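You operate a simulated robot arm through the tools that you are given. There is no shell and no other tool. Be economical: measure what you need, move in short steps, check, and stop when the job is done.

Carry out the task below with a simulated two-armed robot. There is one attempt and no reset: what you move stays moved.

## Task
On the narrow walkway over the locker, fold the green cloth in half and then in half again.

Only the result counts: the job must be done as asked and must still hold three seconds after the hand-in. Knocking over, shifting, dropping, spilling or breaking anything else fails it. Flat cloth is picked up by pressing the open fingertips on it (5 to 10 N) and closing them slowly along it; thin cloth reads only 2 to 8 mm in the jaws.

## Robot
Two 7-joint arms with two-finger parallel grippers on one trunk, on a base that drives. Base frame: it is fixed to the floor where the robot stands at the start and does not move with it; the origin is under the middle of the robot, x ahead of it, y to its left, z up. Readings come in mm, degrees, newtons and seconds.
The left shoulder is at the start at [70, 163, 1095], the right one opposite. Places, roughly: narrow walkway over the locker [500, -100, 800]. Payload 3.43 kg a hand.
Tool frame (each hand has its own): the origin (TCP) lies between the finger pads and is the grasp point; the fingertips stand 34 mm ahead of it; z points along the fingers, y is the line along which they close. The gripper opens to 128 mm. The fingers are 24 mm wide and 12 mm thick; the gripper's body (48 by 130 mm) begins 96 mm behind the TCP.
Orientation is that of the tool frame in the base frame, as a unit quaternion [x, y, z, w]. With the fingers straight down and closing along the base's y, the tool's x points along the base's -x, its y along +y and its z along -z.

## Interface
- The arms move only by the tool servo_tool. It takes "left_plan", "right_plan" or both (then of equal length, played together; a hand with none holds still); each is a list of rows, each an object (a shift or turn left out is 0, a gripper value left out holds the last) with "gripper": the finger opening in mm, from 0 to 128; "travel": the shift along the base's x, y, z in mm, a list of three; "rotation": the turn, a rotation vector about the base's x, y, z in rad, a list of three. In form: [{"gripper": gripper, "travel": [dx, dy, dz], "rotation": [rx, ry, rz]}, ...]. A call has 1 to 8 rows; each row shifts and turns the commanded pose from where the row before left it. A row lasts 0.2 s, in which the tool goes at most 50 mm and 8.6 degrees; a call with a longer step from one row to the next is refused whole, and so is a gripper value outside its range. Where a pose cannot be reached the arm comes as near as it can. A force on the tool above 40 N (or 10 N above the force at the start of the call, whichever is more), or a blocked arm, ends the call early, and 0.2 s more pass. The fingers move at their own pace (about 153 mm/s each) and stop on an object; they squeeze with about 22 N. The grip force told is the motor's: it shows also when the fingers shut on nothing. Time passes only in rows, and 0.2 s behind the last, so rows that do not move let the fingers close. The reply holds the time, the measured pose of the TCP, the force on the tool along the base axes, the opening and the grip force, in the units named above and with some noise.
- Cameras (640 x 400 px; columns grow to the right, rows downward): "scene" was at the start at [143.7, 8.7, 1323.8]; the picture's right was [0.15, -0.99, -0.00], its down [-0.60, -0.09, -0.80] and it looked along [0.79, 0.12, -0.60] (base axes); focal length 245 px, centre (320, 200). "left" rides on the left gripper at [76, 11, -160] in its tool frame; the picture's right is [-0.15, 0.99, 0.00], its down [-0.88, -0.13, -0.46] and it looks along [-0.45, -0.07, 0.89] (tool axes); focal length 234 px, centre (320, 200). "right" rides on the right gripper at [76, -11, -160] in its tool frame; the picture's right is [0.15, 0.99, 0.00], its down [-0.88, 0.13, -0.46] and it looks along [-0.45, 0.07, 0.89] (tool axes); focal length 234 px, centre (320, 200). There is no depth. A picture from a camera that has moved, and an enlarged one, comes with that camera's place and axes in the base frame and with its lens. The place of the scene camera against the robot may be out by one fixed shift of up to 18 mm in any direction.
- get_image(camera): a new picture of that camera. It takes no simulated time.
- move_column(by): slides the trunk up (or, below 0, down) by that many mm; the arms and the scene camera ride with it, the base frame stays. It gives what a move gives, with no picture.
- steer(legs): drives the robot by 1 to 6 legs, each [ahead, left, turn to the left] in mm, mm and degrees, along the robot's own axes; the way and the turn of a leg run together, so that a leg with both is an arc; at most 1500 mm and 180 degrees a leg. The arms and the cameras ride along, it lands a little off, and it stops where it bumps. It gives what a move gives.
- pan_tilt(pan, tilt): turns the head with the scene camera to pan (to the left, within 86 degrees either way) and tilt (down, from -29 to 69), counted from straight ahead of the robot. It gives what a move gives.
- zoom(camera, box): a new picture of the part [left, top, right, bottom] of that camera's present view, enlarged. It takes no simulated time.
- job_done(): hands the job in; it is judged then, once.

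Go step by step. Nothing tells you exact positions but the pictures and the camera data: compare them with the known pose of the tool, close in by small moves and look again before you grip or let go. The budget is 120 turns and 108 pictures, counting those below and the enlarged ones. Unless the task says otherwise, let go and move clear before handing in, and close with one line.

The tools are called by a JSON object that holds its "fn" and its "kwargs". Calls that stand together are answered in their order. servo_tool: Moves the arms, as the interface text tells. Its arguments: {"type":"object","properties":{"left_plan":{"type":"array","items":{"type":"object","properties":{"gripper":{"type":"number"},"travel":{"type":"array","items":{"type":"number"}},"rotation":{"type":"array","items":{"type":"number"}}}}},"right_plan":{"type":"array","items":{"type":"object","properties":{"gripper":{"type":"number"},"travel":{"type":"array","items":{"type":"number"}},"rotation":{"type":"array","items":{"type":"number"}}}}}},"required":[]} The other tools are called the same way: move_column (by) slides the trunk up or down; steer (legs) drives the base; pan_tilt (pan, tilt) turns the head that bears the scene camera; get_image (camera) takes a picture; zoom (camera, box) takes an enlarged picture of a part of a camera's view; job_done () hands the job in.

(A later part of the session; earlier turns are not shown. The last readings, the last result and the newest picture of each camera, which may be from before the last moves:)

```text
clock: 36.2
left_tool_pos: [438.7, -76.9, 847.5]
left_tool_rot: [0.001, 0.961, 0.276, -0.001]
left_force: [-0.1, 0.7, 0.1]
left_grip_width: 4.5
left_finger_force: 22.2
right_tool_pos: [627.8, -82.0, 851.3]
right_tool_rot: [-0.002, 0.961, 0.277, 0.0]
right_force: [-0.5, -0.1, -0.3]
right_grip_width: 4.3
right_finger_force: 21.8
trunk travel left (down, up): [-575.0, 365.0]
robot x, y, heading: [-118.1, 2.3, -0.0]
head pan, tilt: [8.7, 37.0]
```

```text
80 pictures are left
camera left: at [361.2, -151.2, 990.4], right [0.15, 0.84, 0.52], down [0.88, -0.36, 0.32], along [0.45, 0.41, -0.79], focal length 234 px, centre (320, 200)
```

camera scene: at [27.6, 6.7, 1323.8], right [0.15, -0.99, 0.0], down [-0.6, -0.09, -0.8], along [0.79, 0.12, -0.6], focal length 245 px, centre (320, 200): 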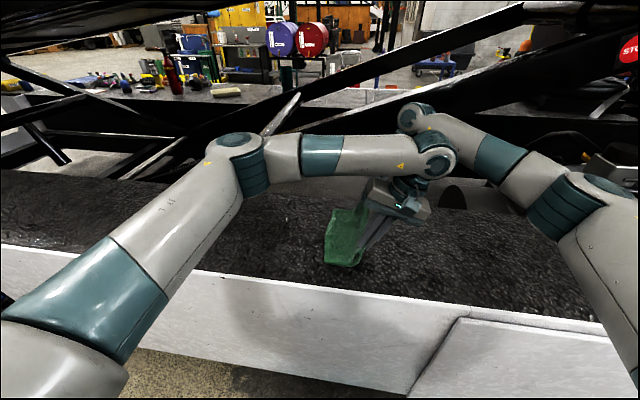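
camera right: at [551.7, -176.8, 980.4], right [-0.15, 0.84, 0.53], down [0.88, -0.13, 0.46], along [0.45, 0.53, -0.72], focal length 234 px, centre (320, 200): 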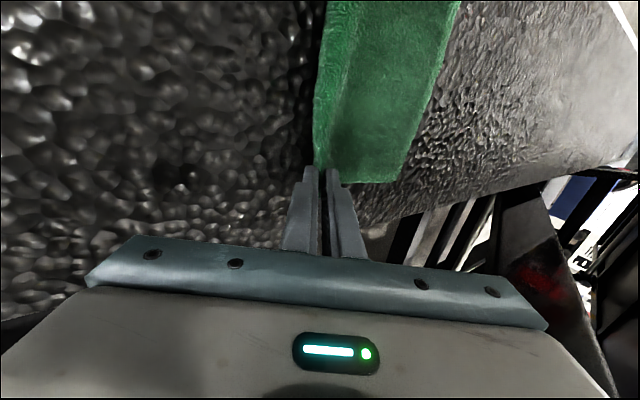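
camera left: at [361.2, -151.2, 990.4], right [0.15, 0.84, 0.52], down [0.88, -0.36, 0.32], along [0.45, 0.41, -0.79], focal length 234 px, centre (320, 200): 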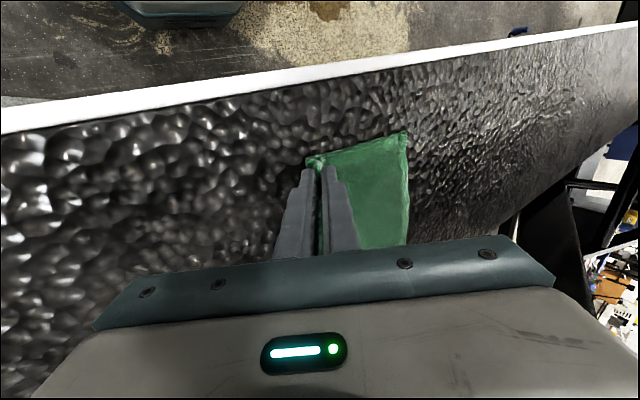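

Nearly flat. I'll lower the last few mm with a slight pull, open slightly, and withdraw backwards along the fingers.

{"fn": "servo_tool", "kwargs": {"left_plan": [{"travel": [0, -3, -2]}, {"travel": [0, -3, -2]}, {}, {"gripper": 10, "travel": [0, -1, 1]}, {"gripper": 16, "travel": [0, -1, 2]}, {"travel": [0, -8, 12]}, {"travel": [0, -13, 21]}, {"travel": [0, -13, 21]}], "right_plan": [{"travel": [0, -3, -4]}, {"travel": [0, -3, -3]}, {}, {"gripper": 10, "travel": [0, -1, 1]}, {"gripper": 16, "travel": [0, -1, 2]}, {"travel": [0, -8, 12]}, {"travel": [0, -13, 21]}, {"travel": [0, -13, 21]}]}}

{"fn": "get_image", "kwargs": {"camera": "right"}}

{"fn": "get_image", "kwargs": {"camera": "left"}}

{"fn": "get_image", "kwargs": {"camera": "scene"}}

```text
clock: 38.0
left_tool_pos: [437.7, -119.2, 902.2]
left_tool_rot: [0.002, 0.961, 0.275, -0.001]
left_force: [-0.1, -0.2, -0.2]
left_grip_width: 15.9
left_finger_force: 0.1
right_tool_pos: [626.9, -123.7, 901.8]
right_tool_rot: [-0.002, 0.961, 0.276, 0.0]
right_force: [0.0, 0.2, -0.2]
right_grip_width: 16.1
right_finger_force: 0.0
trunk travel left (down, up): [-575.0, 365.0]
robot x, y, heading: [-111.9, 4.7, 0.0]
head pan, tilt: [8.7, 37.0]
```

```text
79 pictures are left
camera right: at [551.6, -218.4, 1031.7], right [-0.15, 0.84, 0.53], down [0.88, -0.13, 0.46], along [0.45, 0.53, -0.72], focal length 234 px, centre (320, 200)
```

right: 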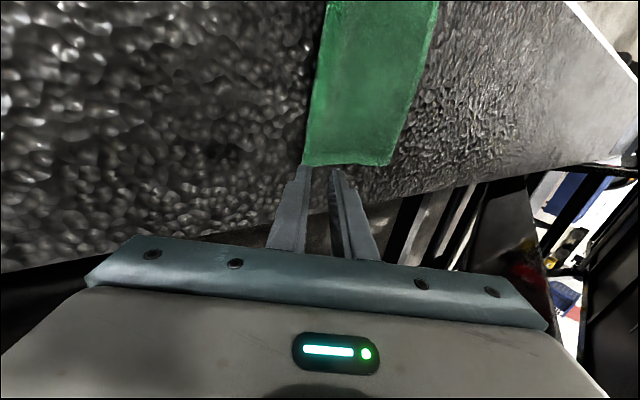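

```text
78 pictures are left
camera left: at [360.7, -193.9, 1043.9], right [0.15, 0.84, 0.52], down [0.88, -0.36, 0.32], along [0.45, 0.41, -0.79], focal length 234 px, centre (320, 200)
```

left: 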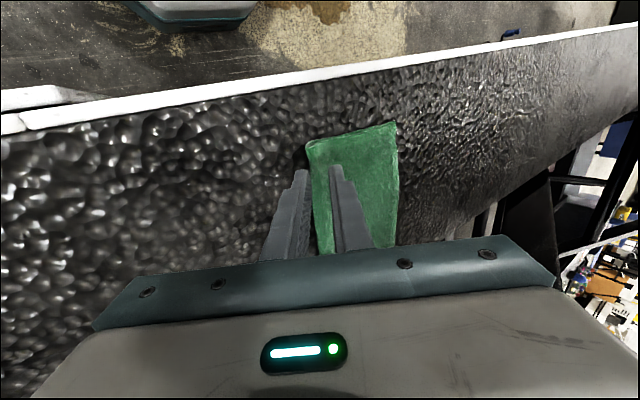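

```text
77 pictures are left
camera scene: at [26.3, 7.9, 1323.9], right [0.15, -0.99, 0.0], down [-0.59, -0.09, -0.8], along [0.79, 0.12, -0.6], focal length 245 px, centre (320, 200)
```

scene: 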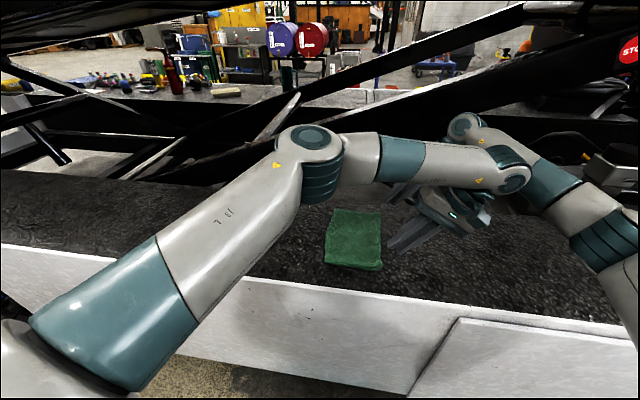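

The first fold is clean: the piece is now about 210 (x) by 145 (y), with the crease on the −y side. For the second fold I need both hands at mid-x, closing along x. I'll untilt them and separate to their own sides first.

{"fn": "servo_tool", "kwargs": {"left_plan": [{"travel": [0, 10, 15], "rotation": [-0.07, 0, 0], "gripper": 45}, {"travel": [0, 30, 10], "rotation": [-0.07, 0, 0]}, {"travel": [5, 35, 0], "rotation": [-0.07, 0, 0]}, {"travel": [10, 35, 0], "rotation": [-0.07, 0, 0]}, {"travel": [10, 35, 0], "rotation": [-0.07, 0, 0]}, {"travel": [10, 35, 0], "rotation": [-0.07, 0, 0]}, {"travel": [10, 35, 0], "rotation": [-0.07, 0, 0]}, {"travel": [10, 25, 0], "rotation": [-0.07, 0, 0]}], "right_plan": [{"travel": [0, 0, 15], "rotation": [-0.07, 0, 0], "gripper": 45}, {"travel": [0, 0, 10], "rotation": [-0.07, 0, 0]}, {"travel": [0, -5, 0], "rotation": [-0.07, 0, 0]}, {"travel": [-5, -5, 0], "rotation": [-0.07, 0, 0]}, {"travel": [-10, -5, 0], "rotation": [-0.07, 0, 0]}, {"travel": [-20, -5, 0], "rotation": [-0.07, 0, 0]}, {"travel": [-20, -5, 0], "rotation": [-0.07, 0, 0]}, {"travel": [-20, -5, 0], "rotation": [-0.07, 0, 0]}]}}

{"fn": "servo_tool", "kwargs": {"left_plan": [{"rotation": [0, 0, -0.1428]}, {"rotation": [0, 0, -0.1428]}, {"rotation": [0, 0, -0.1428]}, {"rotation": [0, 0, -0.1428]}, {"travel": [8, 0, 0], "rotation": [0, 0, -0.1428]}, {"travel": [8, 0, 0], "rotation": [0, 0, -0.1428]}, {"travel": [8, 0, 0], "rotation": [0, 0, -0.1428]}, {"travel": [8, 0, 0], "rotation": [0, 0, -0.1428]}], "right_plan": [{"rotation": [0, 0, 0.1428]}, {"rotation": [0, 0, 0.1428]}, {"rotation": [0, 0, 0.1428]}, {"rotation": [0, 0, 0.1428]}, {"travel": [-5, 0, 0], "rotation": [0, 0, 0.1428]}, {"travel": [-5, 0, 0], "rotation": [0, 0, 0.1428]}, {"travel": [-5, 0, 0], "rotation": [0, 0, 0.1428]}, {"travel": [-5, 0, 0], "rotation": [0, 0, 0.1428]}]}}

{"fn": "get_image", "kwargs": {"camera": "scene"}}

```text
clock: 39.8
left_tool_pos: [491.7, 128.2, 926.1]
left_tool_rot: [0.002, 1.0, -0.001, -0.001]
left_force: [0.5, 0.6, 0.1]
left_grip_width: 45.2
left_finger_force: 0.1
right_tool_pos: [549.5, -155.6, 925.4]
right_tool_rot: [-0.001, 1.0, -0.002, 0.0]
right_force: [-0.4, -0.2, 1.2]
right_grip_width: 45.0
right_finger_force: 0.1
trunk travel left (down, up): [-575.0, 365.0]
robot x, y, heading: [-115.7, -2.1, -0.2]
head pan, tilt: [8.7, 37.0]
```

```text
clock: 41.6
left_tool_pos: [515.7, 121.9, 925.9]
left_tool_rot: [0.482, 0.876, -0.001, -0.001]
left_force: [-0.4, 0.1, -0.2]
left_grip_width: 45.0
left_finger_force: 0.0
left hand out of reach, approached as far as the arm can: row 8
right_tool_pos: [542.4, -155.4, 924.9]
right_tool_rot: [-0.417, 0.909, 0.0, 0.001]
right_force: [0.1, -1.0, -0.6]
right_grip_width: 45.2
right_finger_force: 0.1
right hand out of reach, approached as far as the arm can: row 7, 8
trunk travel left (down, up): [-575.0, 365.0]
robot x, y, heading: [-114.7, 0.1, -0.4]
head pan, tilt: [8.7, 37.0]
```

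```text
76 pictures are left
camera scene: at [27.0, 8.7, 1323.8], right [0.15, -0.99, 0.0], down [-0.6, -0.09, -0.8], along [0.79, 0.12, -0.6], focal length 245 px, centre (320, 200)
```

scene: 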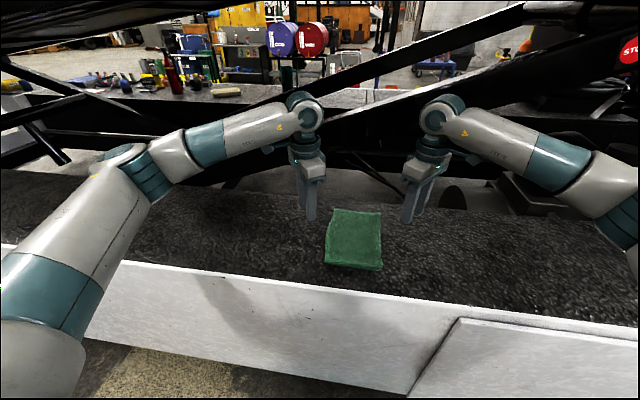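

Turning that way hits the wrist limit. I'll use the cameras-inward orientation instead, with both hands leaning outward about 20° so their cameras clear each other.

{"fn": "servo_tool", "kwargs": {"left_plan": [{"rotation": [0, 0, 0.1431]}, {"rotation": [0, 0, 0.1431]}, {"rotation": [0, 0, 0.1431]}, {"rotation": [0, 0, 0.1431]}, {"rotation": [0, 0, 0.1431]}, {"rotation": [0, 0, 0.1431]}, {"rotation": [0, 0, 0.1431]}, {"rotation": [0, 0, 0.1431]}], "right_plan": [{"rotation": [0, 0, -0.1351]}, {"rotation": [0, 0, -0.1351]}, {"rotation": [0, 0, -0.1351]}, {"rotation": [0, 0, -0.1351]}, {"rotation": [0, 0, -0.1351]}, {"rotation": [0, 0, -0.1351]}, {"rotation": [0, 0, -0.1351]}, {"rotation": [0, 0, -0.1351]}]}}

{"fn": "servo_tool", "kwargs": {"left_plan": [{"rotation": [0, 0, 0.1431]}, {"rotation": [0, 0, 0.1431]}, {"rotation": [0, 0, 0.1431]}, {"rotation": [0, 0, 0.1431]}, {"rotation": [0, 0, 0.1431]}, {"rotation": [0, 0, 0.1431]}, {"rotation": [0, 0, 0.1431]}, {"rotation": [0, 0, 0.1431]}], "right_plan": [{"rotation": [0, 0, -0.1351]}, {"rotation": [0, 0, -0.1351]}, {"rotation": [0, 0, -0.1351]}, {"rotation": [0, 0, -0.1351]}, {"rotation": [0, 0, -0.1351]}, {"rotation": [0, 0, -0.1351]}, {"rotation": [0, 0, -0.1351]}, {"rotation": [0, 0, -0.1351]}]}}

{"fn": "servo_tool", "kwargs": {"left_plan": [{"rotation": [0, 0, 0.1431]}, {"rotation": [0, 0, 0.1431]}, {"rotation": [-0.1, 0, 0]}, {"rotation": [-0.1, 0, 0]}, {"rotation": [-0.1, 0, 0]}, {"rotation": [-0.05, 0, 0]}, {}], "right_plan": [{"rotation": [0, 0, -0.1351]}, {"rotation": [0, 0, -0.1351]}, {"rotation": [0.1, 0, 0]}, {"rotation": [0.1, 0, 0]}, {"rotation": [0.1, 0, 0]}, {"rotation": [0.05, 0, 0]}, {}]}}

{"fn": "get_image", "kwargs": {"camera": "left"}}

{"fn": "get_image", "kwargs": {"camera": "right"}}

{"fn": "get_image", "kwargs": {"camera": "scene"}}

```text
clock: 43.4
left_tool_pos: [516.8, 122.0, 927.0]
left_tool_rot: [-0.072, 0.997, -0.001, 0.0]
left_force: [0.2, -0.4, -0.3]
left_grip_width: 45.2
left_finger_force: 0.0
right_tool_pos: [541.9, -155.6, 923.6]
right_tool_rot: [0.111, 0.994, 0.0, 0.001]
right_force: [0.3, -0.5, 0.3]
right_grip_width: 45.3
right_finger_force: 0.0
trunk travel left (down, up): [-575.0, 365.0]
robot x, y, heading: [-113.6, -1.9, -0.1]
head pan, tilt: [8.7, 37.0]
```

```text
clock: 45.2
left_tool_pos: [514.9, 121.2, 925.8]
left_tool_rot: [-0.601, 0.8, 0.0, 0.001]
left_force: [-0.7, -0.7, -0.1]
left_grip_width: 45.0
left_finger_force: 0.0
right_tool_pos: [542.0, -154.6, 923.9]
right_tool_rot: [0.607, 0.795, 0.0, 0.0]
right_force: [0.2, 0.6, 0.5]
right_grip_width: 45.3
right_finger_force: 0.1
trunk travel left (down, up): [-575.0, 365.0]
robot x, y, heading: [-114.7, 2.5, -0.2]
head pan, tilt: [8.7, 37.0]
```

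```text
clock: 46.8
left_tool_pos: [516.4, 121.3, 927.2]
left_tool_rot: [0.697, -0.696, 0.123, 0.124]
left_force: [0.3, 0.3, 0.3]
left_grip_width: 44.9
left_finger_force: 0.0
right_tool_pos: [541.4, -155.8, 923.7]
right_tool_rot: [0.697, 0.696, 0.124, -0.123]
right_force: [0.0, -0.8, 0.2]
right_grip_width: 45.0
right_finger_force: 0.1
trunk travel left (down, up): [-575.0, 365.0]
robot x, y, heading: [-116.4, -1.7, 0.0]
head pan, tilt: [8.7, 37.0]
```

```text
75 pictures are left
camera left: at [504.2, 105.5, 1103.9], right [-0.99, 0.14, -0.05], down [0.13, 0.98, 0.13], along [0.07, 0.12, -0.99], focal length 234 px, centre (320, 200)
```

left: 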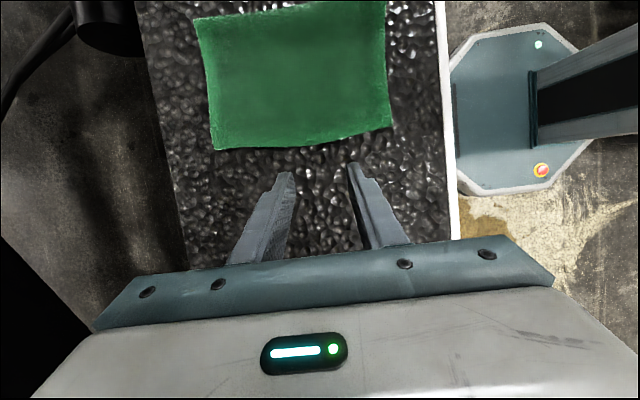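

```text
74 pictures are left
camera right: at [529.8, -139.2, 1101.2], right [0.99, 0.14, 0.05], down [0.13, -0.98, 0.13], along [0.07, -0.12, -0.99], focal length 234 px, centre (320, 200)
```

right: 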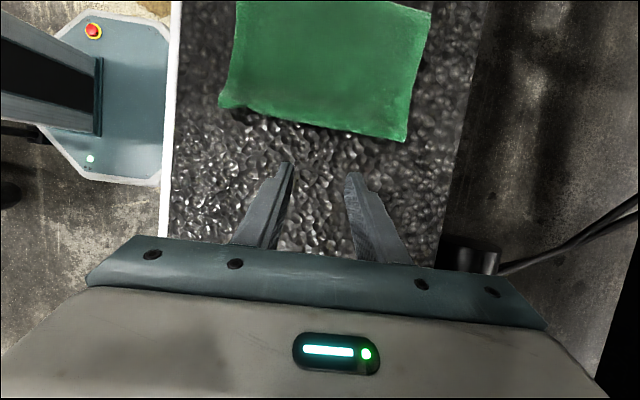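

```text
73 pictures are left
camera scene: at [27.2, 8.6, 1323.8], right [0.15, -0.99, 0.0], down [-0.6, -0.09, -0.8], along [0.79, 0.12, -0.6], focal length 245 px, centre (320, 200)
```

scene: 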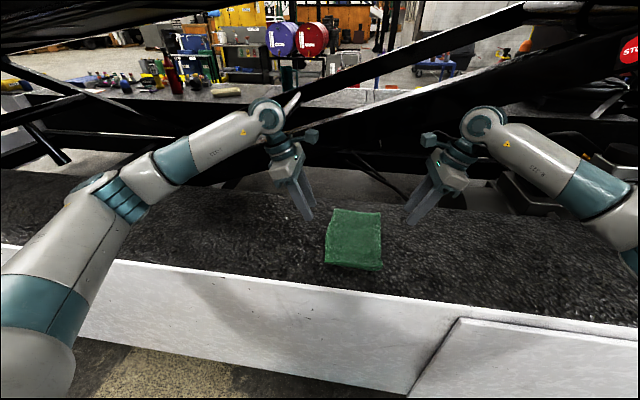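

The folded piece spans about x 423–650 and y −85 to 64, so its middle is at x≈536. I'll bring both hands to the ends of that line, just above the cloth.

{"fn": "servo_tool", "kwargs": {"left_plan": [{"travel": [4, -12, -10]}, {"travel": [4, -12, -12]}, {"travel": [4, -12, -13]}, {"travel": [4, -12, -15]}, {"travel": [5, -11, -15]}, {}], "right_plan": [{"travel": [-2, 15, -10]}, {"travel": [-2, 15, -12]}, {"travel": [-1, 15, -10]}, {"travel": [-1, 15, -15]}, {"travel": [-2, 15, -15]}, {}]}}

{"fn": "get_image", "kwargs": {"camera": "left"}}

{"fn": "get_image", "kwargs": {"camera": "right"}}

{"fn": "get_image", "kwargs": {"camera": "scene"}}

```text
clock: 48.2
left_tool_pos: [536.9, 64.0, 861.0]
left_tool_rot: [0.697, -0.696, 0.123, 0.122]
left_force: [-0.3, 0.1, -0.4]
left_grip_width: 44.7
left_finger_force: 0.1
right_tool_pos: [534.2, -80.9, 861.4]
right_tool_rot: [0.696, 0.697, 0.124, -0.124]
right_force: [-0.6, 0.1, -0.3]
right_grip_width: 45.2
right_finger_force: 0.0
trunk travel left (down, up): [-575.0, 365.0]
robot x, y, heading: [-116.2, 2.0, 0.0]
head pan, tilt: [8.7, 37.0]
```

```text
72 pictures are left
camera left: at [525.2, 46.8, 1037.8], right [-0.99, 0.14, -0.05], down [0.13, 0.98, 0.13], along [0.07, 0.12, -0.99], focal length 234 px, centre (320, 200)
```

left: 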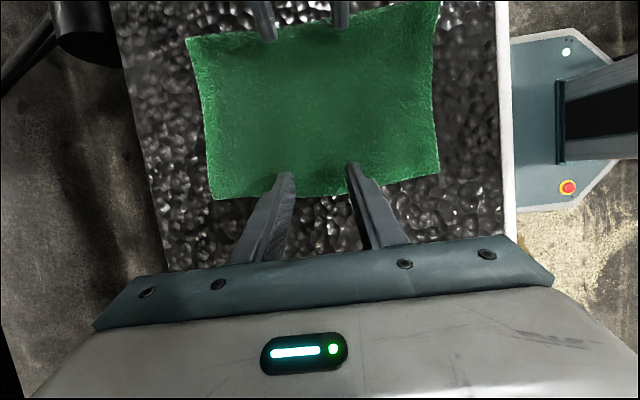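

```text
71 pictures are left
camera right: at [522.1, -64.3, 1038.6], right [0.99, 0.14, 0.05], down [0.13, -0.98, 0.13], along [0.07, -0.12, -0.99], focal length 234 px, centre (320, 200)
```

right: 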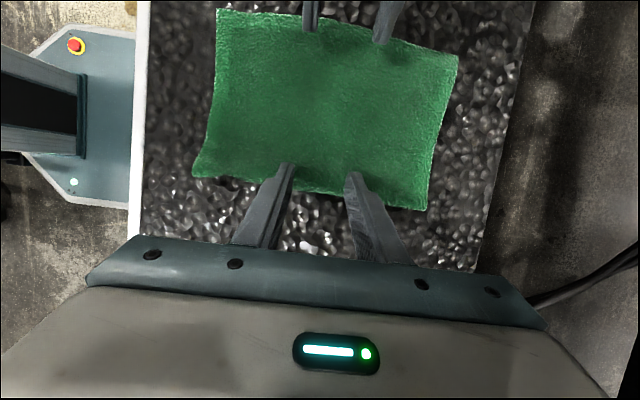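

```text
70 pictures are left
camera scene: at [26.6, 8.6, 1323.9], right [0.15, -0.99, 0.0], down [-0.6, -0.09, -0.8], along [0.79, 0.12, -0.6], focal length 245 px, centre (320, 200)
```

scene: 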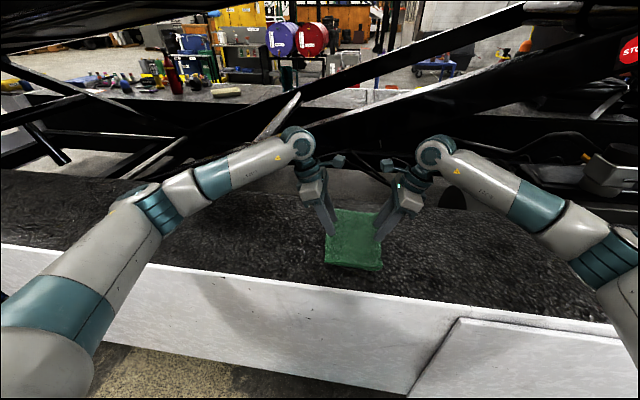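

Positions look right with good clearance. Now touching down in small steps.

{"fn": "servo_tool", "kwargs": {"left_plan": [{"travel": [0, -1, -8]}, {"travel": [0, -1, -5]}, {"travel": [0, 0, -2]}, {"travel": [0, 0, -2]}, {}], "right_plan": [{"travel": [0, 1, -8]}, {"travel": [0, 0, -5]}, {"travel": [0, 0, -2]}, {"travel": [0, 0, -2]}, {}]}}

```text
clock: 49.4
left_tool_pos: [537.4, 60.1, 844.3]
left_tool_rot: [-0.696, 0.696, -0.123, -0.122]
left_force: [-1.1, -0.2, 1.2]
left_grip_width: 45.3
left_finger_force: 0.1
right_tool_pos: [534.3, -79.1, 844.7]
right_tool_rot: [0.696, 0.696, 0.123, -0.123]
right_force: [-0.7, 0.5, 1.1]
right_grip_width: 45.0
right_finger_force: 0.0
trunk travel left (down, up): [-575.0, 365.0]
robot x, y, heading: [-115.2, -0.0, -0.1]
head pan, tilt: [8.7, 37.0]
```

{"fn": "servo_tool", "kwargs": {"left_plan": [{"travel": [0, 0, -1.5]}, {"travel": [0, 0, -1.5]}, {}], "right_plan": [{"travel": [0, 0, -1.5]}, {"travel": [0, 0, -1.5]}, {}]}}

```text
clock: 50.2
left_tool_pos: [537.0, 62.1, 841.7]
left_tool_rot: [0.698, -0.695, 0.123, 0.121]
left_force: [1.3, 0.4, 1.8]
left_grip_width: 45.0
left_finger_force: 0.0
right_tool_pos: [533.6, -78.5, 842.9]
right_tool_rot: [0.696, 0.696, 0.124, -0.123]
right_force: [-2.0, 1.2, 3.6]
right_grip_width: 44.0
right_finger_force: 0.0
trunk travel left (down, up): [-575.0, 365.0]
robot x, y, heading: [-114.1, -0.4, 0.0]
head pan, tilt: [8.7, 37.0]
```

{"fn": "servo_tool", "kwargs": {"left_plan": [{"travel": [0, 0, -1.5]}, {"travel": [0, 0, -1]}, {}], "right_plan": [{"travel": [0, 0, -1]}, {"travel": [0, 0, -0.8]}, {}]}}

```text
clock: 51.0
left_tool_pos: [537.2, 61.9, 840.0]
left_tool_rot: [0.697, -0.696, 0.123, 0.122]
left_force: [1.7, -0.8, 3.3]
left_grip_width: 45.2
left_finger_force: 0.1
right_tool_pos: [533.7, -78.2, 840.1]
right_tool_rot: [0.696, 0.696, 0.123, -0.122]
right_force: [-0.7, -0.2, 10.0]
right_grip_width: 44.2
right_finger_force: 0.1
trunk travel left (down, up): [-575.0, 365.0]
robot x, y, heading: [-114.5, 1.6, -0.4]
head pan, tilt: [8.7, 37.0]
```

{"fn": "servo_tool", "kwargs": {"left_plan": [{"travel": [0, 0, -1]}, {"travel": [0, 0, -1]}, {}]}}

```text
clock: 51.8
left_tool_pos: [537.4, 60.8, 840.6]
left_tool_rot: [0.697, -0.695, 0.125, 0.122]
left_force: [5.8, 0.0, 8.6]
left_grip_width: 45.0
left_finger_force: 0.0
right_tool_pos: [533.5, -78.6, 840.6]
right_tool_rot: [0.696, 0.696, 0.124, -0.123]
right_force: [1.2, 0.1, 12.6]
right_grip_width: 44.3
right_finger_force: 0.1
trunk travel left (down, up): [-575.0, 365.0]
robot x, y, heading: [-116.7, 0.7, -0.0]
head pan, tilt: [8.7, 37.0]
```

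Both press at about 9–12 N. Closing slowly.

{"fn": "servo_tool", "kwargs": {"left_plan": [{"gripper": 40}, {"gripper": 35}, {"gripper": 30}, {"gripper": 25}, {"gripper": 20}, {"gripper": 15}, {"gripper": 11}, {"gripper": 8}], "right_plan": [{"gripper": 40}, {"gripper": 35}, {"gripper": 30}, {"gripper": 25}, {"gripper": 20}, {"gripper": 15}, {"gripper": 11}, {"gripper": 8}]}}

{"fn": "servo_tool", "kwargs": {"left_plan": [{"gripper": 5}, {"gripper": 2}, {"gripper": 0}, {}, {}], "right_plan": [{"gripper": 5}, {"gripper": 2}, {"gripper": 0}, {}, {}]}}

{"fn": "get_image", "kwargs": {"camera": "left"}}

{"fn": "get_image", "kwargs": {"camera": "right"}}

```text
clock: 53.6
left_tool_pos: [536.3, 61.8, 837.7]
left_tool_rot: [0.697, -0.696, 0.124, 0.123]
left_force: [-0.1, 1.6, 9.8]
left_grip_width: 8.3
left_finger_force: 0.2
right_tool_pos: [532.7, -77.0, 840.6]
right_tool_rot: [0.696, 0.696, 0.123, -0.122]
right_force: [0.2, 0.0, 9.4]
right_grip_width: 9.3
right_finger_force: 0.9
trunk travel left (down, up): [-575.0, 365.0]
robot x, y, heading: [-118.6, 3.6, -0.2]
head pan, tilt: [8.7, 37.0]
```

```text
clock: 54.8
left_tool_pos: [537.0, 60.8, 838.9]
left_tool_rot: [0.696, -0.696, 0.124, 0.123]
left_force: [-0.5, 1.9, 10.0]
left_grip_width: 5.1
left_finger_force: 21.9
right_tool_pos: [532.7, -76.7, 840.1]
right_tool_rot: [0.697, 0.696, 0.125, -0.121]
right_force: [0.9, 0.4, 7.8]
right_grip_width: 7.0
right_finger_force: 22.5
trunk travel left (down, up): [-575.0, 365.0]
robot x, y, heading: [-114.4, -0.1, -0.2]
head pan, tilt: [8.7, 37.0]
```

```text
69 pictures are left
camera left: at [523.2, 44.6, 1015.5], right [-0.99, 0.14, -0.05], down [0.13, 0.98, 0.13], along [0.07, 0.12, -0.99], focal length 234 px, centre (320, 200)
```

left: 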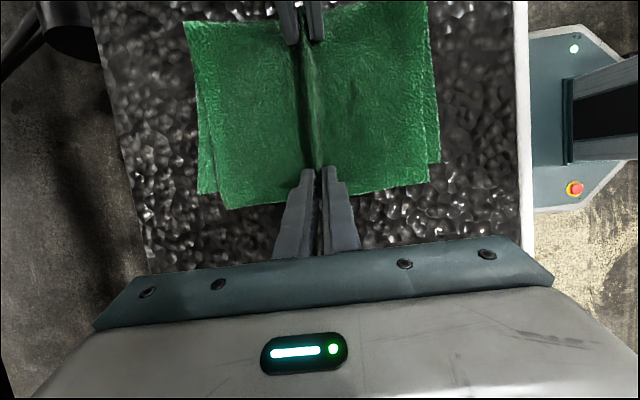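

```text
68 pictures are left
camera right: at [520.8, -61.3, 1017.6], right [0.99, 0.14, 0.05], down [0.13, -0.98, 0.13], along [0.07, -0.12, -0.99], focal length 234 px, centre (320, 200)
```

right: 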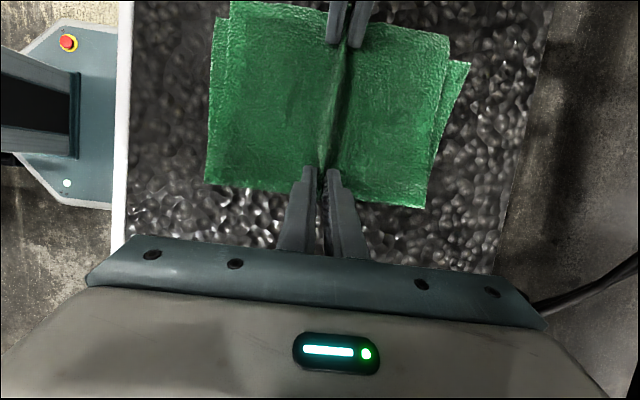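

Only the top layer gathered at the open (+y) side, while the crease side holds both. I'll raise the crease side first so the lower layer tents up along the middle too, then re-pinch on the left.

{"fn": "servo_tool", "kwargs": {"right_plan": [{"travel": [0, 1, 10]}, {"travel": [0, 2, 12]}, {"travel": [0, 4, 12]}, {"travel": [0, 5, 12]}, {"travel": [0, 6, 12]}, {"travel": [0, 6, 12]}, {}]}}

{"fn": "get_image", "kwargs": {"camera": "left"}}

{"fn": "get_image", "kwargs": {"camera": "right"}}

{"fn": "zoom", "kwargs": {"camera": "scene", "box": [260, 130, 460, 290]}}

```text
clock: 56.4
left_tool_pos: [535.6, 61.3, 839.3]
left_tool_rot: [0.697, -0.695, 0.123, 0.123]
left_force: [-3.5, -1.5, 15.8]
left_grip_width: 5.0
left_finger_force: 22.3
right_tool_pos: [532.5, -56.4, 915.5]
right_tool_rot: [0.697, 0.696, 0.123, -0.123]
right_force: [0.0, 7.2, -6.3]
right_grip_width: 6.2
right_finger_force: 21.9
trunk travel left (down, up): [-575.0, 365.0]
robot x, y, heading: [-117.6, 1.5, 0.1]
head pan, tilt: [8.7, 37.0]
```

```text
67 pictures are left
camera left: at [523.5, 44.6, 1015.5], right [-0.99, 0.14, -0.05], down [0.13, 0.98, 0.13], along [0.07, 0.12, -0.99], focal length 234 px, centre (320, 200)
```

left: 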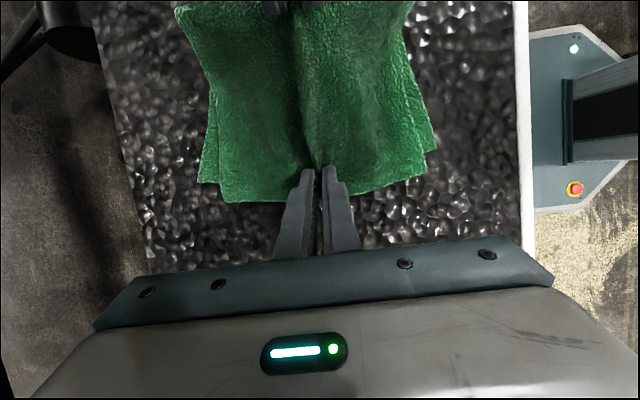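

```text
66 pictures are left
camera right: at [521.3, -38.3, 1091.4], right [0.99, 0.14, 0.05], down [0.13, -0.98, 0.13], along [0.07, -0.12, -0.99], focal length 234 px, centre (320, 200)
```

right: 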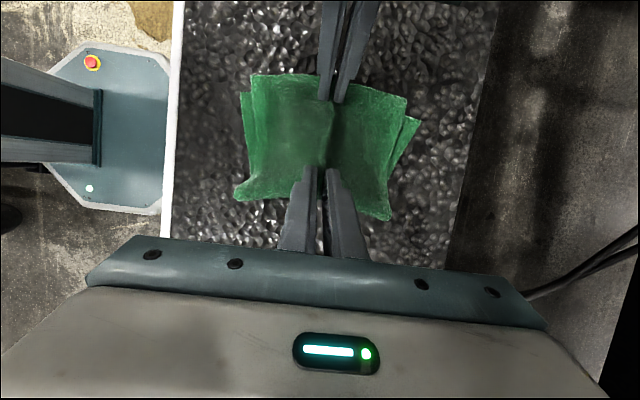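

```text
2.50 times, centred on (360, 210) of scene
camera zoom: at [25.7, 9.1, 1324.0], right [0.15, -0.99, 0.0], down [-0.59, -0.09, -0.8], along [0.79, 0.12, -0.6], focal length 612 px, centre (220, 175)
```

zoom: 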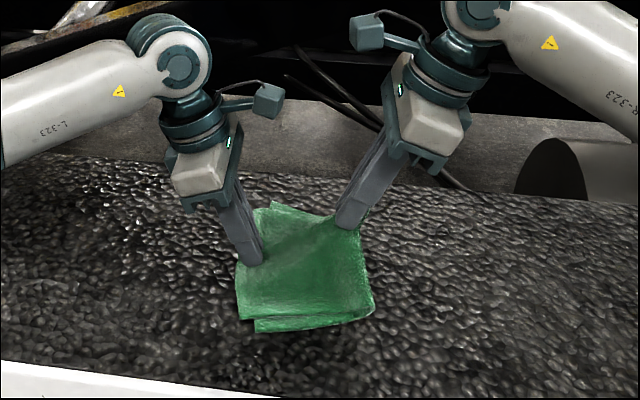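

The crease side lifts both layers. I'll let the left go, raise the right a bit more so the ridge runs nearly to the left end, and look.

{"fn": "servo_tool", "kwargs": {"left_plan": [{"gripper": 20, "travel": [0, 0, 1]}, {"gripper": 50, "travel": [0, 0, 2]}, {"gripper": 64, "travel": [0, 2, 8]}, {"travel": [0, 5, 12]}, {"travel": [0, 5, 12]}, {}, {}], "right_plan": [{}, {}, {}, {}, {"travel": [0, 3, 10]}, {"travel": [0, 3, 10]}, {"travel": [0, 3, 10]}]}}

{"fn": "get_image", "kwargs": {"camera": "left"}}

{"fn": "zoom", "kwargs": {"camera": "scene", "box": [260, 130, 460, 290]}}

```text
clock: 58.0
left_tool_pos: [537.3, 72.6, 871.9]
left_tool_rot: [0.697, -0.696, 0.123, 0.122]
left_force: [-0.2, 0.8, 0.2]
left_grip_width: 63.9
left_finger_force: 0.0
right_tool_pos: [534.2, -46.7, 941.0]
right_tool_rot: [0.697, 0.696, 0.122, -0.122]
right_force: [-0.6, 0.4, -0.5]
right_grip_width: 6.1
right_finger_force: 22.0
trunk travel left (down, up): [-575.0, 365.0]
robot x, y, heading: [-117.2, 2.9, -0.1]
head pan, tilt: [8.7, 37.0]
```

```text
64 pictures are left
camera left: at [524.2, 56.2, 1048.3], right [-0.99, 0.14, -0.05], down [0.13, 0.98, 0.13], along [0.07, 0.12, -0.99], focal length 234 px, centre (320, 200)
```

left: 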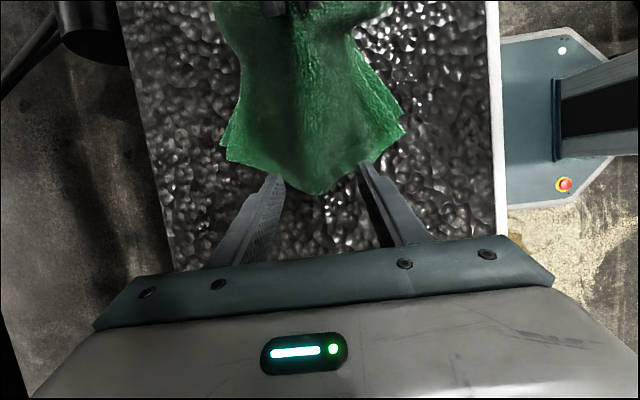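

```text
2.50 times, centred on (360, 210) of scene
camera zoom: at [27.0, 8.9, 1323.8], right [0.15, -0.99, 0.0], down [-0.6, -0.09, -0.8], along [0.79, 0.12, -0.6], focal length 612 px, centre (220, 175)
```

zoom: 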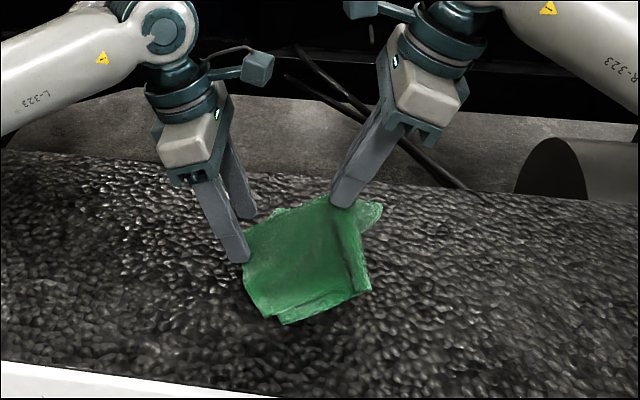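

Both layers now tent together nicely, with the ridge reaching the left end at x≈538. I'll straddle it with the left hand, press and close.

{"fn": "servo_tool", "kwargs": {"left_plan": [{"gripper": 54, "travel": [0, -4, -8]}, {"travel": [0, -4, -8]}, {"travel": [0, -4, -6]}, {"travel": [0, 0, -4]}, {"travel": [0, 0, -3]}, {"travel": [0, 0, -2]}, {}]}}

{"fn": "get_image", "kwargs": {"camera": "left"}}

```text
clock: 59.6
left_tool_pos: [537.4, 59.8, 841.5]
left_tool_rot: [0.698, -0.695, 0.124, 0.122]
left_force: [-0.2, -0.6, 1.2]
left_grip_width: 53.8
left_finger_force: 0.1
right_tool_pos: [533.7, -46.3, 941.9]
right_tool_rot: [0.696, 0.696, 0.124, -0.123]
right_force: [0.9, 0.6, -0.3]
right_grip_width: 6.2
right_finger_force: 22.1
trunk travel left (down, up): [-575.0, 365.0]
robot x, y, heading: [-118.2, 1.6, 0.1]
head pan, tilt: [8.7, 37.0]
```

```text
62 pictures are left
camera left: at [524.8, 43.0, 1016.8], right [-0.99, 0.14, -0.05], down [0.13, 0.98, 0.13], along [0.07, 0.12, -0.99], focal length 234 px, centre (320, 200)
```

left: 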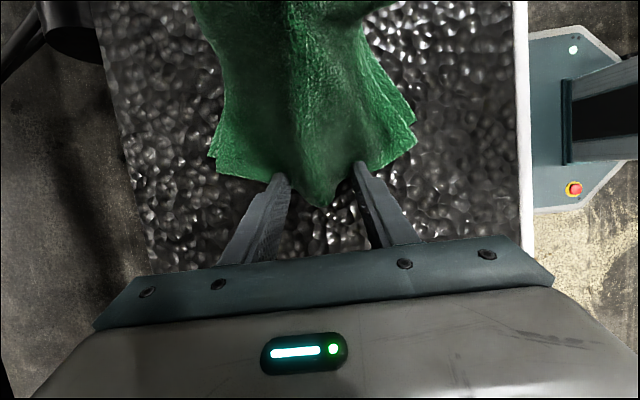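

Fingers are right at the cloth's rim, so I'll go 8 mm further in, press, then close.

{"fn": "servo_tool", "kwargs": {"left_plan": [{"travel": [0, -4, 2]}, {"travel": [0, -4, 0]}, {"travel": [0, 0, -2]}, {"travel": [0, 0, -1.5]}, {"travel": [0, 0, -1.5]}, {}]}}

```text
clock: 61.0
left_tool_pos: [538.2, 52.0, 838.9]
left_tool_rot: [0.697, -0.696, 0.123, 0.122]
left_force: [0.6, -0.8, 1.6]
left_grip_width: 54.0
left_finger_force: 0.4
right_tool_pos: [535.7, -46.5, 941.9]
right_tool_rot: [0.696, 0.697, 0.123, -0.123]
right_force: [0.5, -0.4, -1.5]
right_grip_width: 6.0
right_finger_force: 21.5
trunk travel left (down, up): [-575.0, 365.0]
robot x, y, heading: [-118.6, 1.2, -0.0]
head pan, tilt: [8.7, 37.0]
```

{"fn": "servo_tool", "kwargs": {"left_plan": [{"travel": [0, 0, -1]}, {"travel": [0, 0, -1]}, {}]}}

```text
clock: 61.8
left_tool_pos: [536.9, 53.0, 837.9]
left_tool_rot: [0.697, -0.695, 0.124, 0.122]
left_force: [0.3, 0.5, 7.0]
left_grip_width: 54.0
left_finger_force: 0.1
right_tool_pos: [535.0, -46.2, 942.3]
right_tool_rot: [0.696, 0.696, 0.123, -0.123]
right_force: [-0.3, 0.0, -0.6]
right_grip_width: 6.5
right_finger_force: 22.1
trunk travel left (down, up): [-575.0, 365.0]
robot x, y, heading: [-117.1, 1.1, -0.0]
head pan, tilt: [8.7, 37.0]
```

{"fn": "servo_tool", "kwargs": {"left_plan": [{"gripper": 48}, {"gripper": 42}, {"gripper": 36}, {"gripper": 30}, {"gripper": 24}, {"gripper": 18}, {"gripper": 13}, {"gripper": 9}]}}

{"fn": "servo_tool", "kwargs": {"left_plan": [{"gripper": 5}, {"gripper": 2}, {"gripper": 0}, {}, {}]}}

{"fn": "get_image", "kwargs": {"camera": "left"}}

```text
clock: 63.6
left_tool_pos: [537.5, 52.8, 837.3]
left_tool_rot: [0.697, -0.696, 0.123, 0.122]
left_force: [3.1, 0.4, 5.9]
left_grip_width: 9.6
left_finger_force: 22.1
right_tool_pos: [534.7, -46.7, 941.1]
right_tool_rot: [0.696, 0.696, 0.124, -0.124]
right_force: [0.7, 1.5, -0.5]
right_grip_width: 6.1
right_finger_force: 21.6
trunk travel left (down, up): [-575.0, 365.0]
robot x, y, heading: [-113.6, -4.4, -0.1]
head pan, tilt: [8.7, 37.0]
```

```text
clock: 64.8
left_tool_pos: [537.4, 51.2, 836.5]
left_tool_rot: [0.697, -0.696, 0.123, 0.122]
left_force: [4.6, 0.1, 6.1]
left_grip_width: 9.6
left_finger_force: 22.1
right_tool_pos: [534.1, -46.8, 941.4]
right_tool_rot: [0.696, 0.696, 0.123, -0.123]
right_force: [0.2, -1.6, -0.8]
right_grip_width: 6.1
right_finger_force: 22.0
trunk travel left (down, up): [-575.0, 365.0]
robot x, y, heading: [-111.5, -0.3, 0.0]
head pan, tilt: [8.7, 37.0]
```

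```text
61 pictures are left
camera left: at [525.0, 35.8, 1013.6], right [-0.99, 0.14, -0.05], down [0.13, 0.98, 0.13], along [0.07, 0.12, -0.99], focal length 234 px, centre (320, 200)
```

left: 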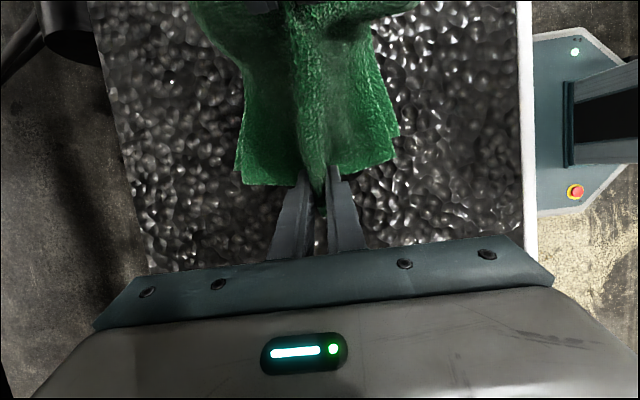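

The left now reads 9.6 mm, so all layers are in the jaws. I'll raise it level with the right while spreading the hands apart, then lift both to hang free.

{"fn": "servo_tool", "kwargs": {"left_plan": [{"travel": [0, 1, 12]}, {"travel": [0, 1, 15]}, {"travel": [0, 2, 15]}, {"travel": [0, 2, 15]}, {"travel": [0, 3, 15]}, {"travel": [0, 3, 17]}, {"travel": [0, 3, 17]}, {"travel": [0, 0, 15]}], "right_plan": [{"travel": [0, -1, 0]}, {"travel": [0, -1, 0]}, {"travel": [0, -2, 0]}, {"travel": [0, -2, 0]}, {"travel": [0, -3, 0]}, {"travel": [0, -3, 0]}, {"travel": [0, -3, 2]}, {"travel": [0, 0, 14]}]}}

{"fn": "get_image", "kwargs": {"camera": "left"}}

{"fn": "get_image", "kwargs": {"camera": "right"}}

{"fn": "zoom", "kwargs": {"camera": "scene", "box": [260, 130, 460, 290]}}

```text
clock: 66.6
left_tool_pos: [536.9, 67.7, 955.8]
left_tool_rot: [0.697, -0.695, 0.124, 0.124]
left_force: [0.0, -6.3, -3.0]
left_grip_width: 9.3
left_finger_force: 21.9
right_tool_pos: [533.3, -62.7, 956.8]
right_tool_rot: [0.696, 0.696, 0.125, -0.123]
right_force: [-0.4, 6.4, 2.5]
right_grip_width: 6.2
right_finger_force: 21.6
trunk travel left (down, up): [-575.0, 365.0]
robot x, y, heading: [-119.9, -2.8, -0.1]
head pan, tilt: [8.7, 37.0]
```

```text
60 pictures are left
camera left: at [523.7, 51.1, 1132.9], right [-0.99, 0.14, -0.05], down [0.13, 0.98, 0.13], along [0.07, 0.12, -0.99], focal length 234 px, centre (320, 200)
```

left: 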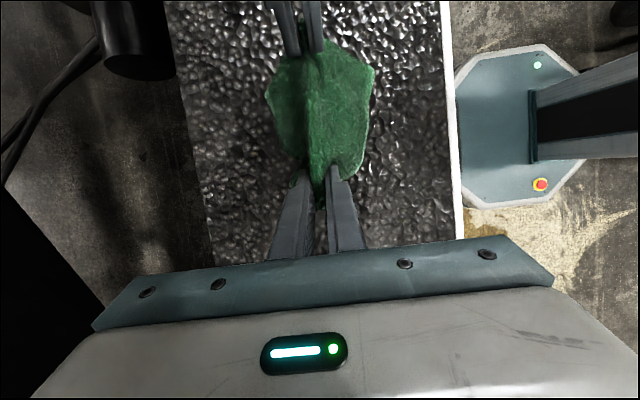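

```text
59 pictures are left
camera right: at [522.0, -45.5, 1134.9], right [0.99, 0.14, 0.05], down [0.13, -0.98, 0.12], along [0.07, -0.12, -0.99], focal length 234 px, centre (320, 200)
```

right: 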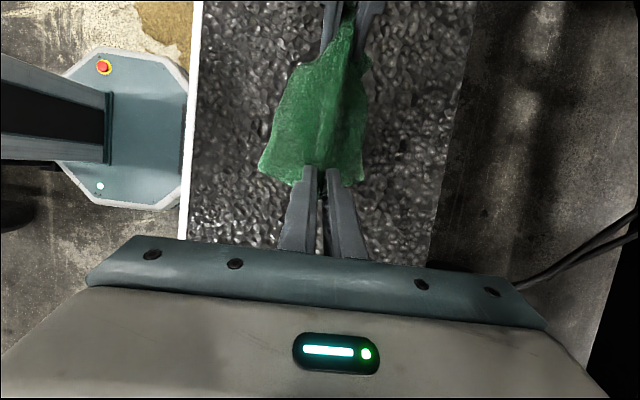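

```text
2.50 times, centred on (360, 210) of scene
camera zoom: at [26.6, 8.7, 1323.8], right [0.15, -0.99, 0.0], down [-0.59, -0.09, -0.8], along [0.79, 0.12, -0.6], focal length 612 px, centre (220, 175)
```

zoom: 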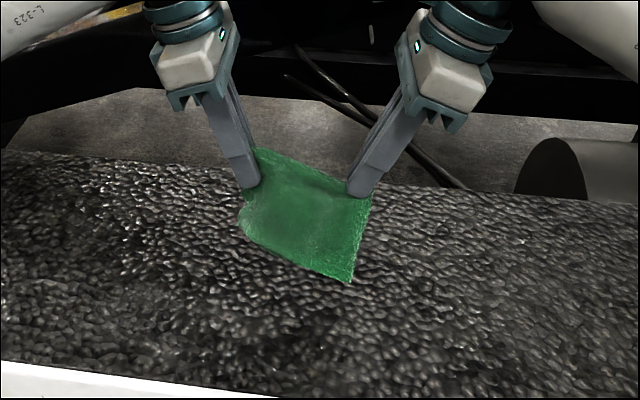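

All layers lifted. The left pinch holds more ridge (bottom edge slants about 30 mm), so I'll lower the left to level it, shift both back 30 mm, and check.

{"fn": "servo_tool", "kwargs": {"left_plan": [{"travel": [-6, -1, -6]}, {"travel": [-6, -1, -7]}, {"travel": [-6, 0, -7]}, {"travel": [-6, 0, -7]}, {"travel": [-6, 0, 0]}, {}, {}], "right_plan": [{"travel": [-6, 1, 0]}, {"travel": [-6, 0, 0]}, {"travel": [-6, 0, 0]}, {"travel": [-6, 0, 0]}, {"travel": [-6, 0, 0]}, {}, {}]}}

{"fn": "zoom", "kwargs": {"camera": "scene", "box": [260, 130, 460, 290]}}

{"fn": "get_image", "kwargs": {"camera": "right"}}

```text
clock: 68.2
left_tool_pos: [506.0, 65.9, 928.6]
left_tool_rot: [0.697, -0.695, 0.123, 0.123]
left_force: [0.5, 0.0, -0.3]
left_grip_width: 9.1
left_finger_force: 21.7
right_tool_pos: [504.8, -60.8, 955.5]
right_tool_rot: [0.695, 0.697, 0.124, -0.124]
right_force: [0.3, -0.1, -0.8]
right_grip_width: 6.2
right_finger_force: 21.9
trunk travel left (down, up): [-575.0, 365.0]
robot x, y, heading: [-115.7, -3.0, -0.1]
head pan, tilt: [8.7, 37.0]
```

```text
2.50 times, centred on (360, 210) of scene
camera zoom: at [27.0, 8.6, 1323.8], right [0.15, -0.99, 0.0], down [-0.6, -0.09, -0.8], along [0.79, 0.12, -0.6], focal length 612 px, centre (220, 175)
```

zoom: 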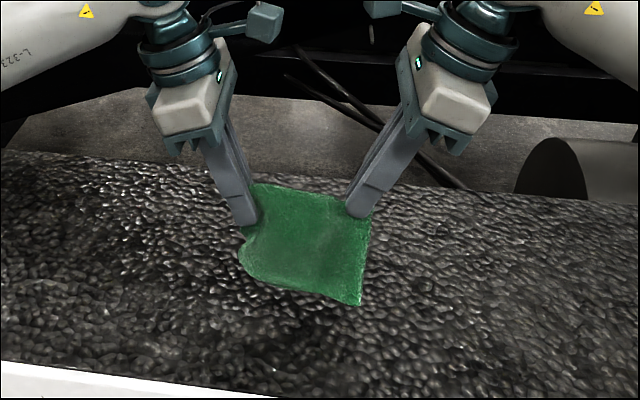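

```text
56 pictures are left
camera right: at [492.4, -43.8, 1133.3], right [0.99, 0.14, 0.05], down [0.13, -0.98, 0.13], along [0.07, -0.12, -0.99], focal length 234 px, centre (320, 200)
```

right: 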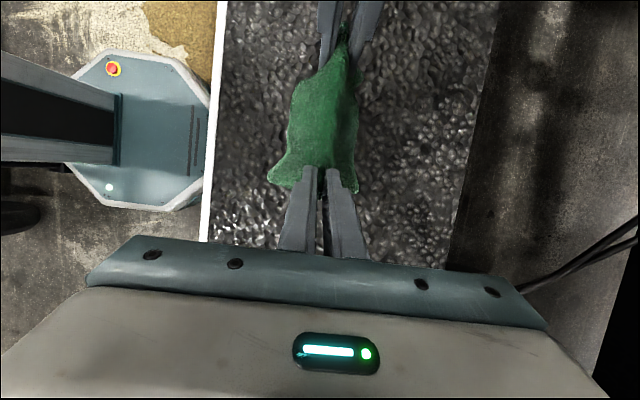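

The top line is level and the corners hang reasonably. Now I'll lay it forward (+x) on an arc, with the grippers leaning forward gradually.

{"fn": "servo_tool", "kwargs": {"left_plan": [{"travel": [2, 0, -12]}, {"travel": [6, 0, -12]}, {"travel": [13, 0, -3], "rotation": [0, 0.06, 0]}, {"travel": [13, 0, -6], "rotation": [0, 0.06, 0]}, {"travel": [10, 0, -7], "rotation": [0, 0.06, 0]}, {"travel": [9, 0, -8], "rotation": [0, 0.06, 0]}, {"travel": [6, 0, -8], "rotation": [0, 0.06, 0]}, {"travel": [5, 0, -8], "rotation": [0, 0.06, 0]}], "right_plan": [{"travel": [2, 0, -12]}, {"travel": [8, 0, -12]}, {"travel": [18, 0, -4], "rotation": [0, 0.06, 0]}, {"travel": [18, 0, -8], "rotation": [0, 0.06, 0]}, {"travel": [14, 0, -10], "rotation": [0, 0.06, 0]}, {"travel": [12, 0, -11], "rotation": [0, 0.06, 0]}, {"travel": [8, 0, -11], "rotation": [0, 0.06, 0]}, {"travel": [7, 0, -10], "rotation": [0, 0.06, 0]}]}}

{"fn": "zoom", "kwargs": {"camera": "scene", "box": [260, 130, 460, 290]}}

{"fn": "get_image", "kwargs": {"camera": "right"}}

{"fn": "get_image", "kwargs": {"camera": "left"}}

```text
clock: 70.0
left_tool_pos: [572.4, 64.5, 865.4]
left_tool_rot: [0.708, -0.662, -0.004, 0.246]
left_force: [-0.1, -0.3, -0.4]
left_grip_width: 9.1
left_finger_force: 21.9
right_tool_pos: [591.5, -61.4, 878.3]
right_tool_rot: [0.707, 0.663, -0.004, -0.247]
right_force: [0.0, 1.6, 0.6]
right_grip_width: 6.0
right_finger_force: 22.3
trunk travel left (down, up): [-575.0, 365.0]
robot x, y, heading: [-119.6, 0.0, 0.1]
head pan, tilt: [8.7, 37.0]
```

```text
2.50 times, centred on (360, 210) of scene
camera zoom: at [28.2, 8.9, 1323.7], right [0.15, -0.99, 0.0], down [-0.6, -0.09, -0.8], along [0.79, 0.12, -0.6], focal length 612 px, centre (220, 175)
```

zoom: 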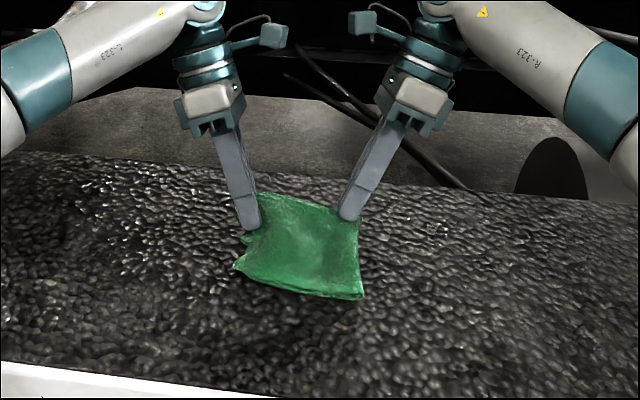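

```text
54 pictures are left
camera right: at [642.9, -45.0, 1047.6], right [0.94, 0.14, -0.3], down [0.17, -0.98, 0.07], along [-0.29, -0.12, -0.95], focal length 234 px, centre (320, 200)
```

right: 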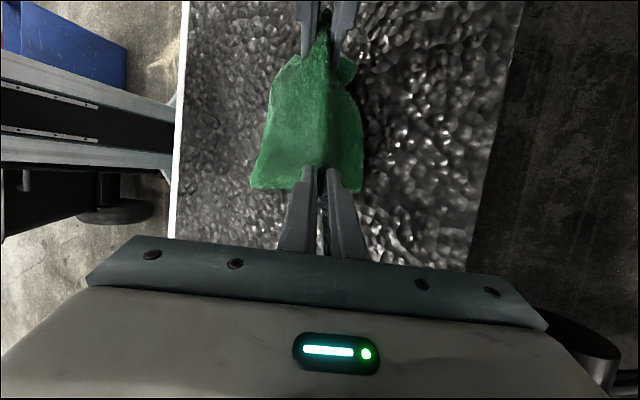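

```text
53 pictures are left
camera left: at [623.0, 48.8, 1034.7], right [-0.94, 0.13, 0.3], down [0.16, 0.98, 0.07], along [-0.29, 0.12, -0.95], focal length 234 px, centre (320, 200)
```

left: 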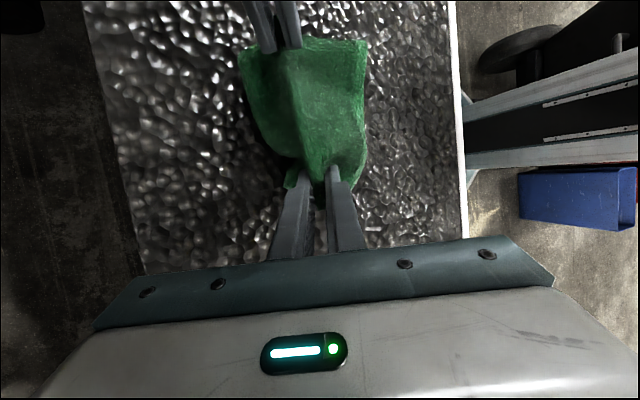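

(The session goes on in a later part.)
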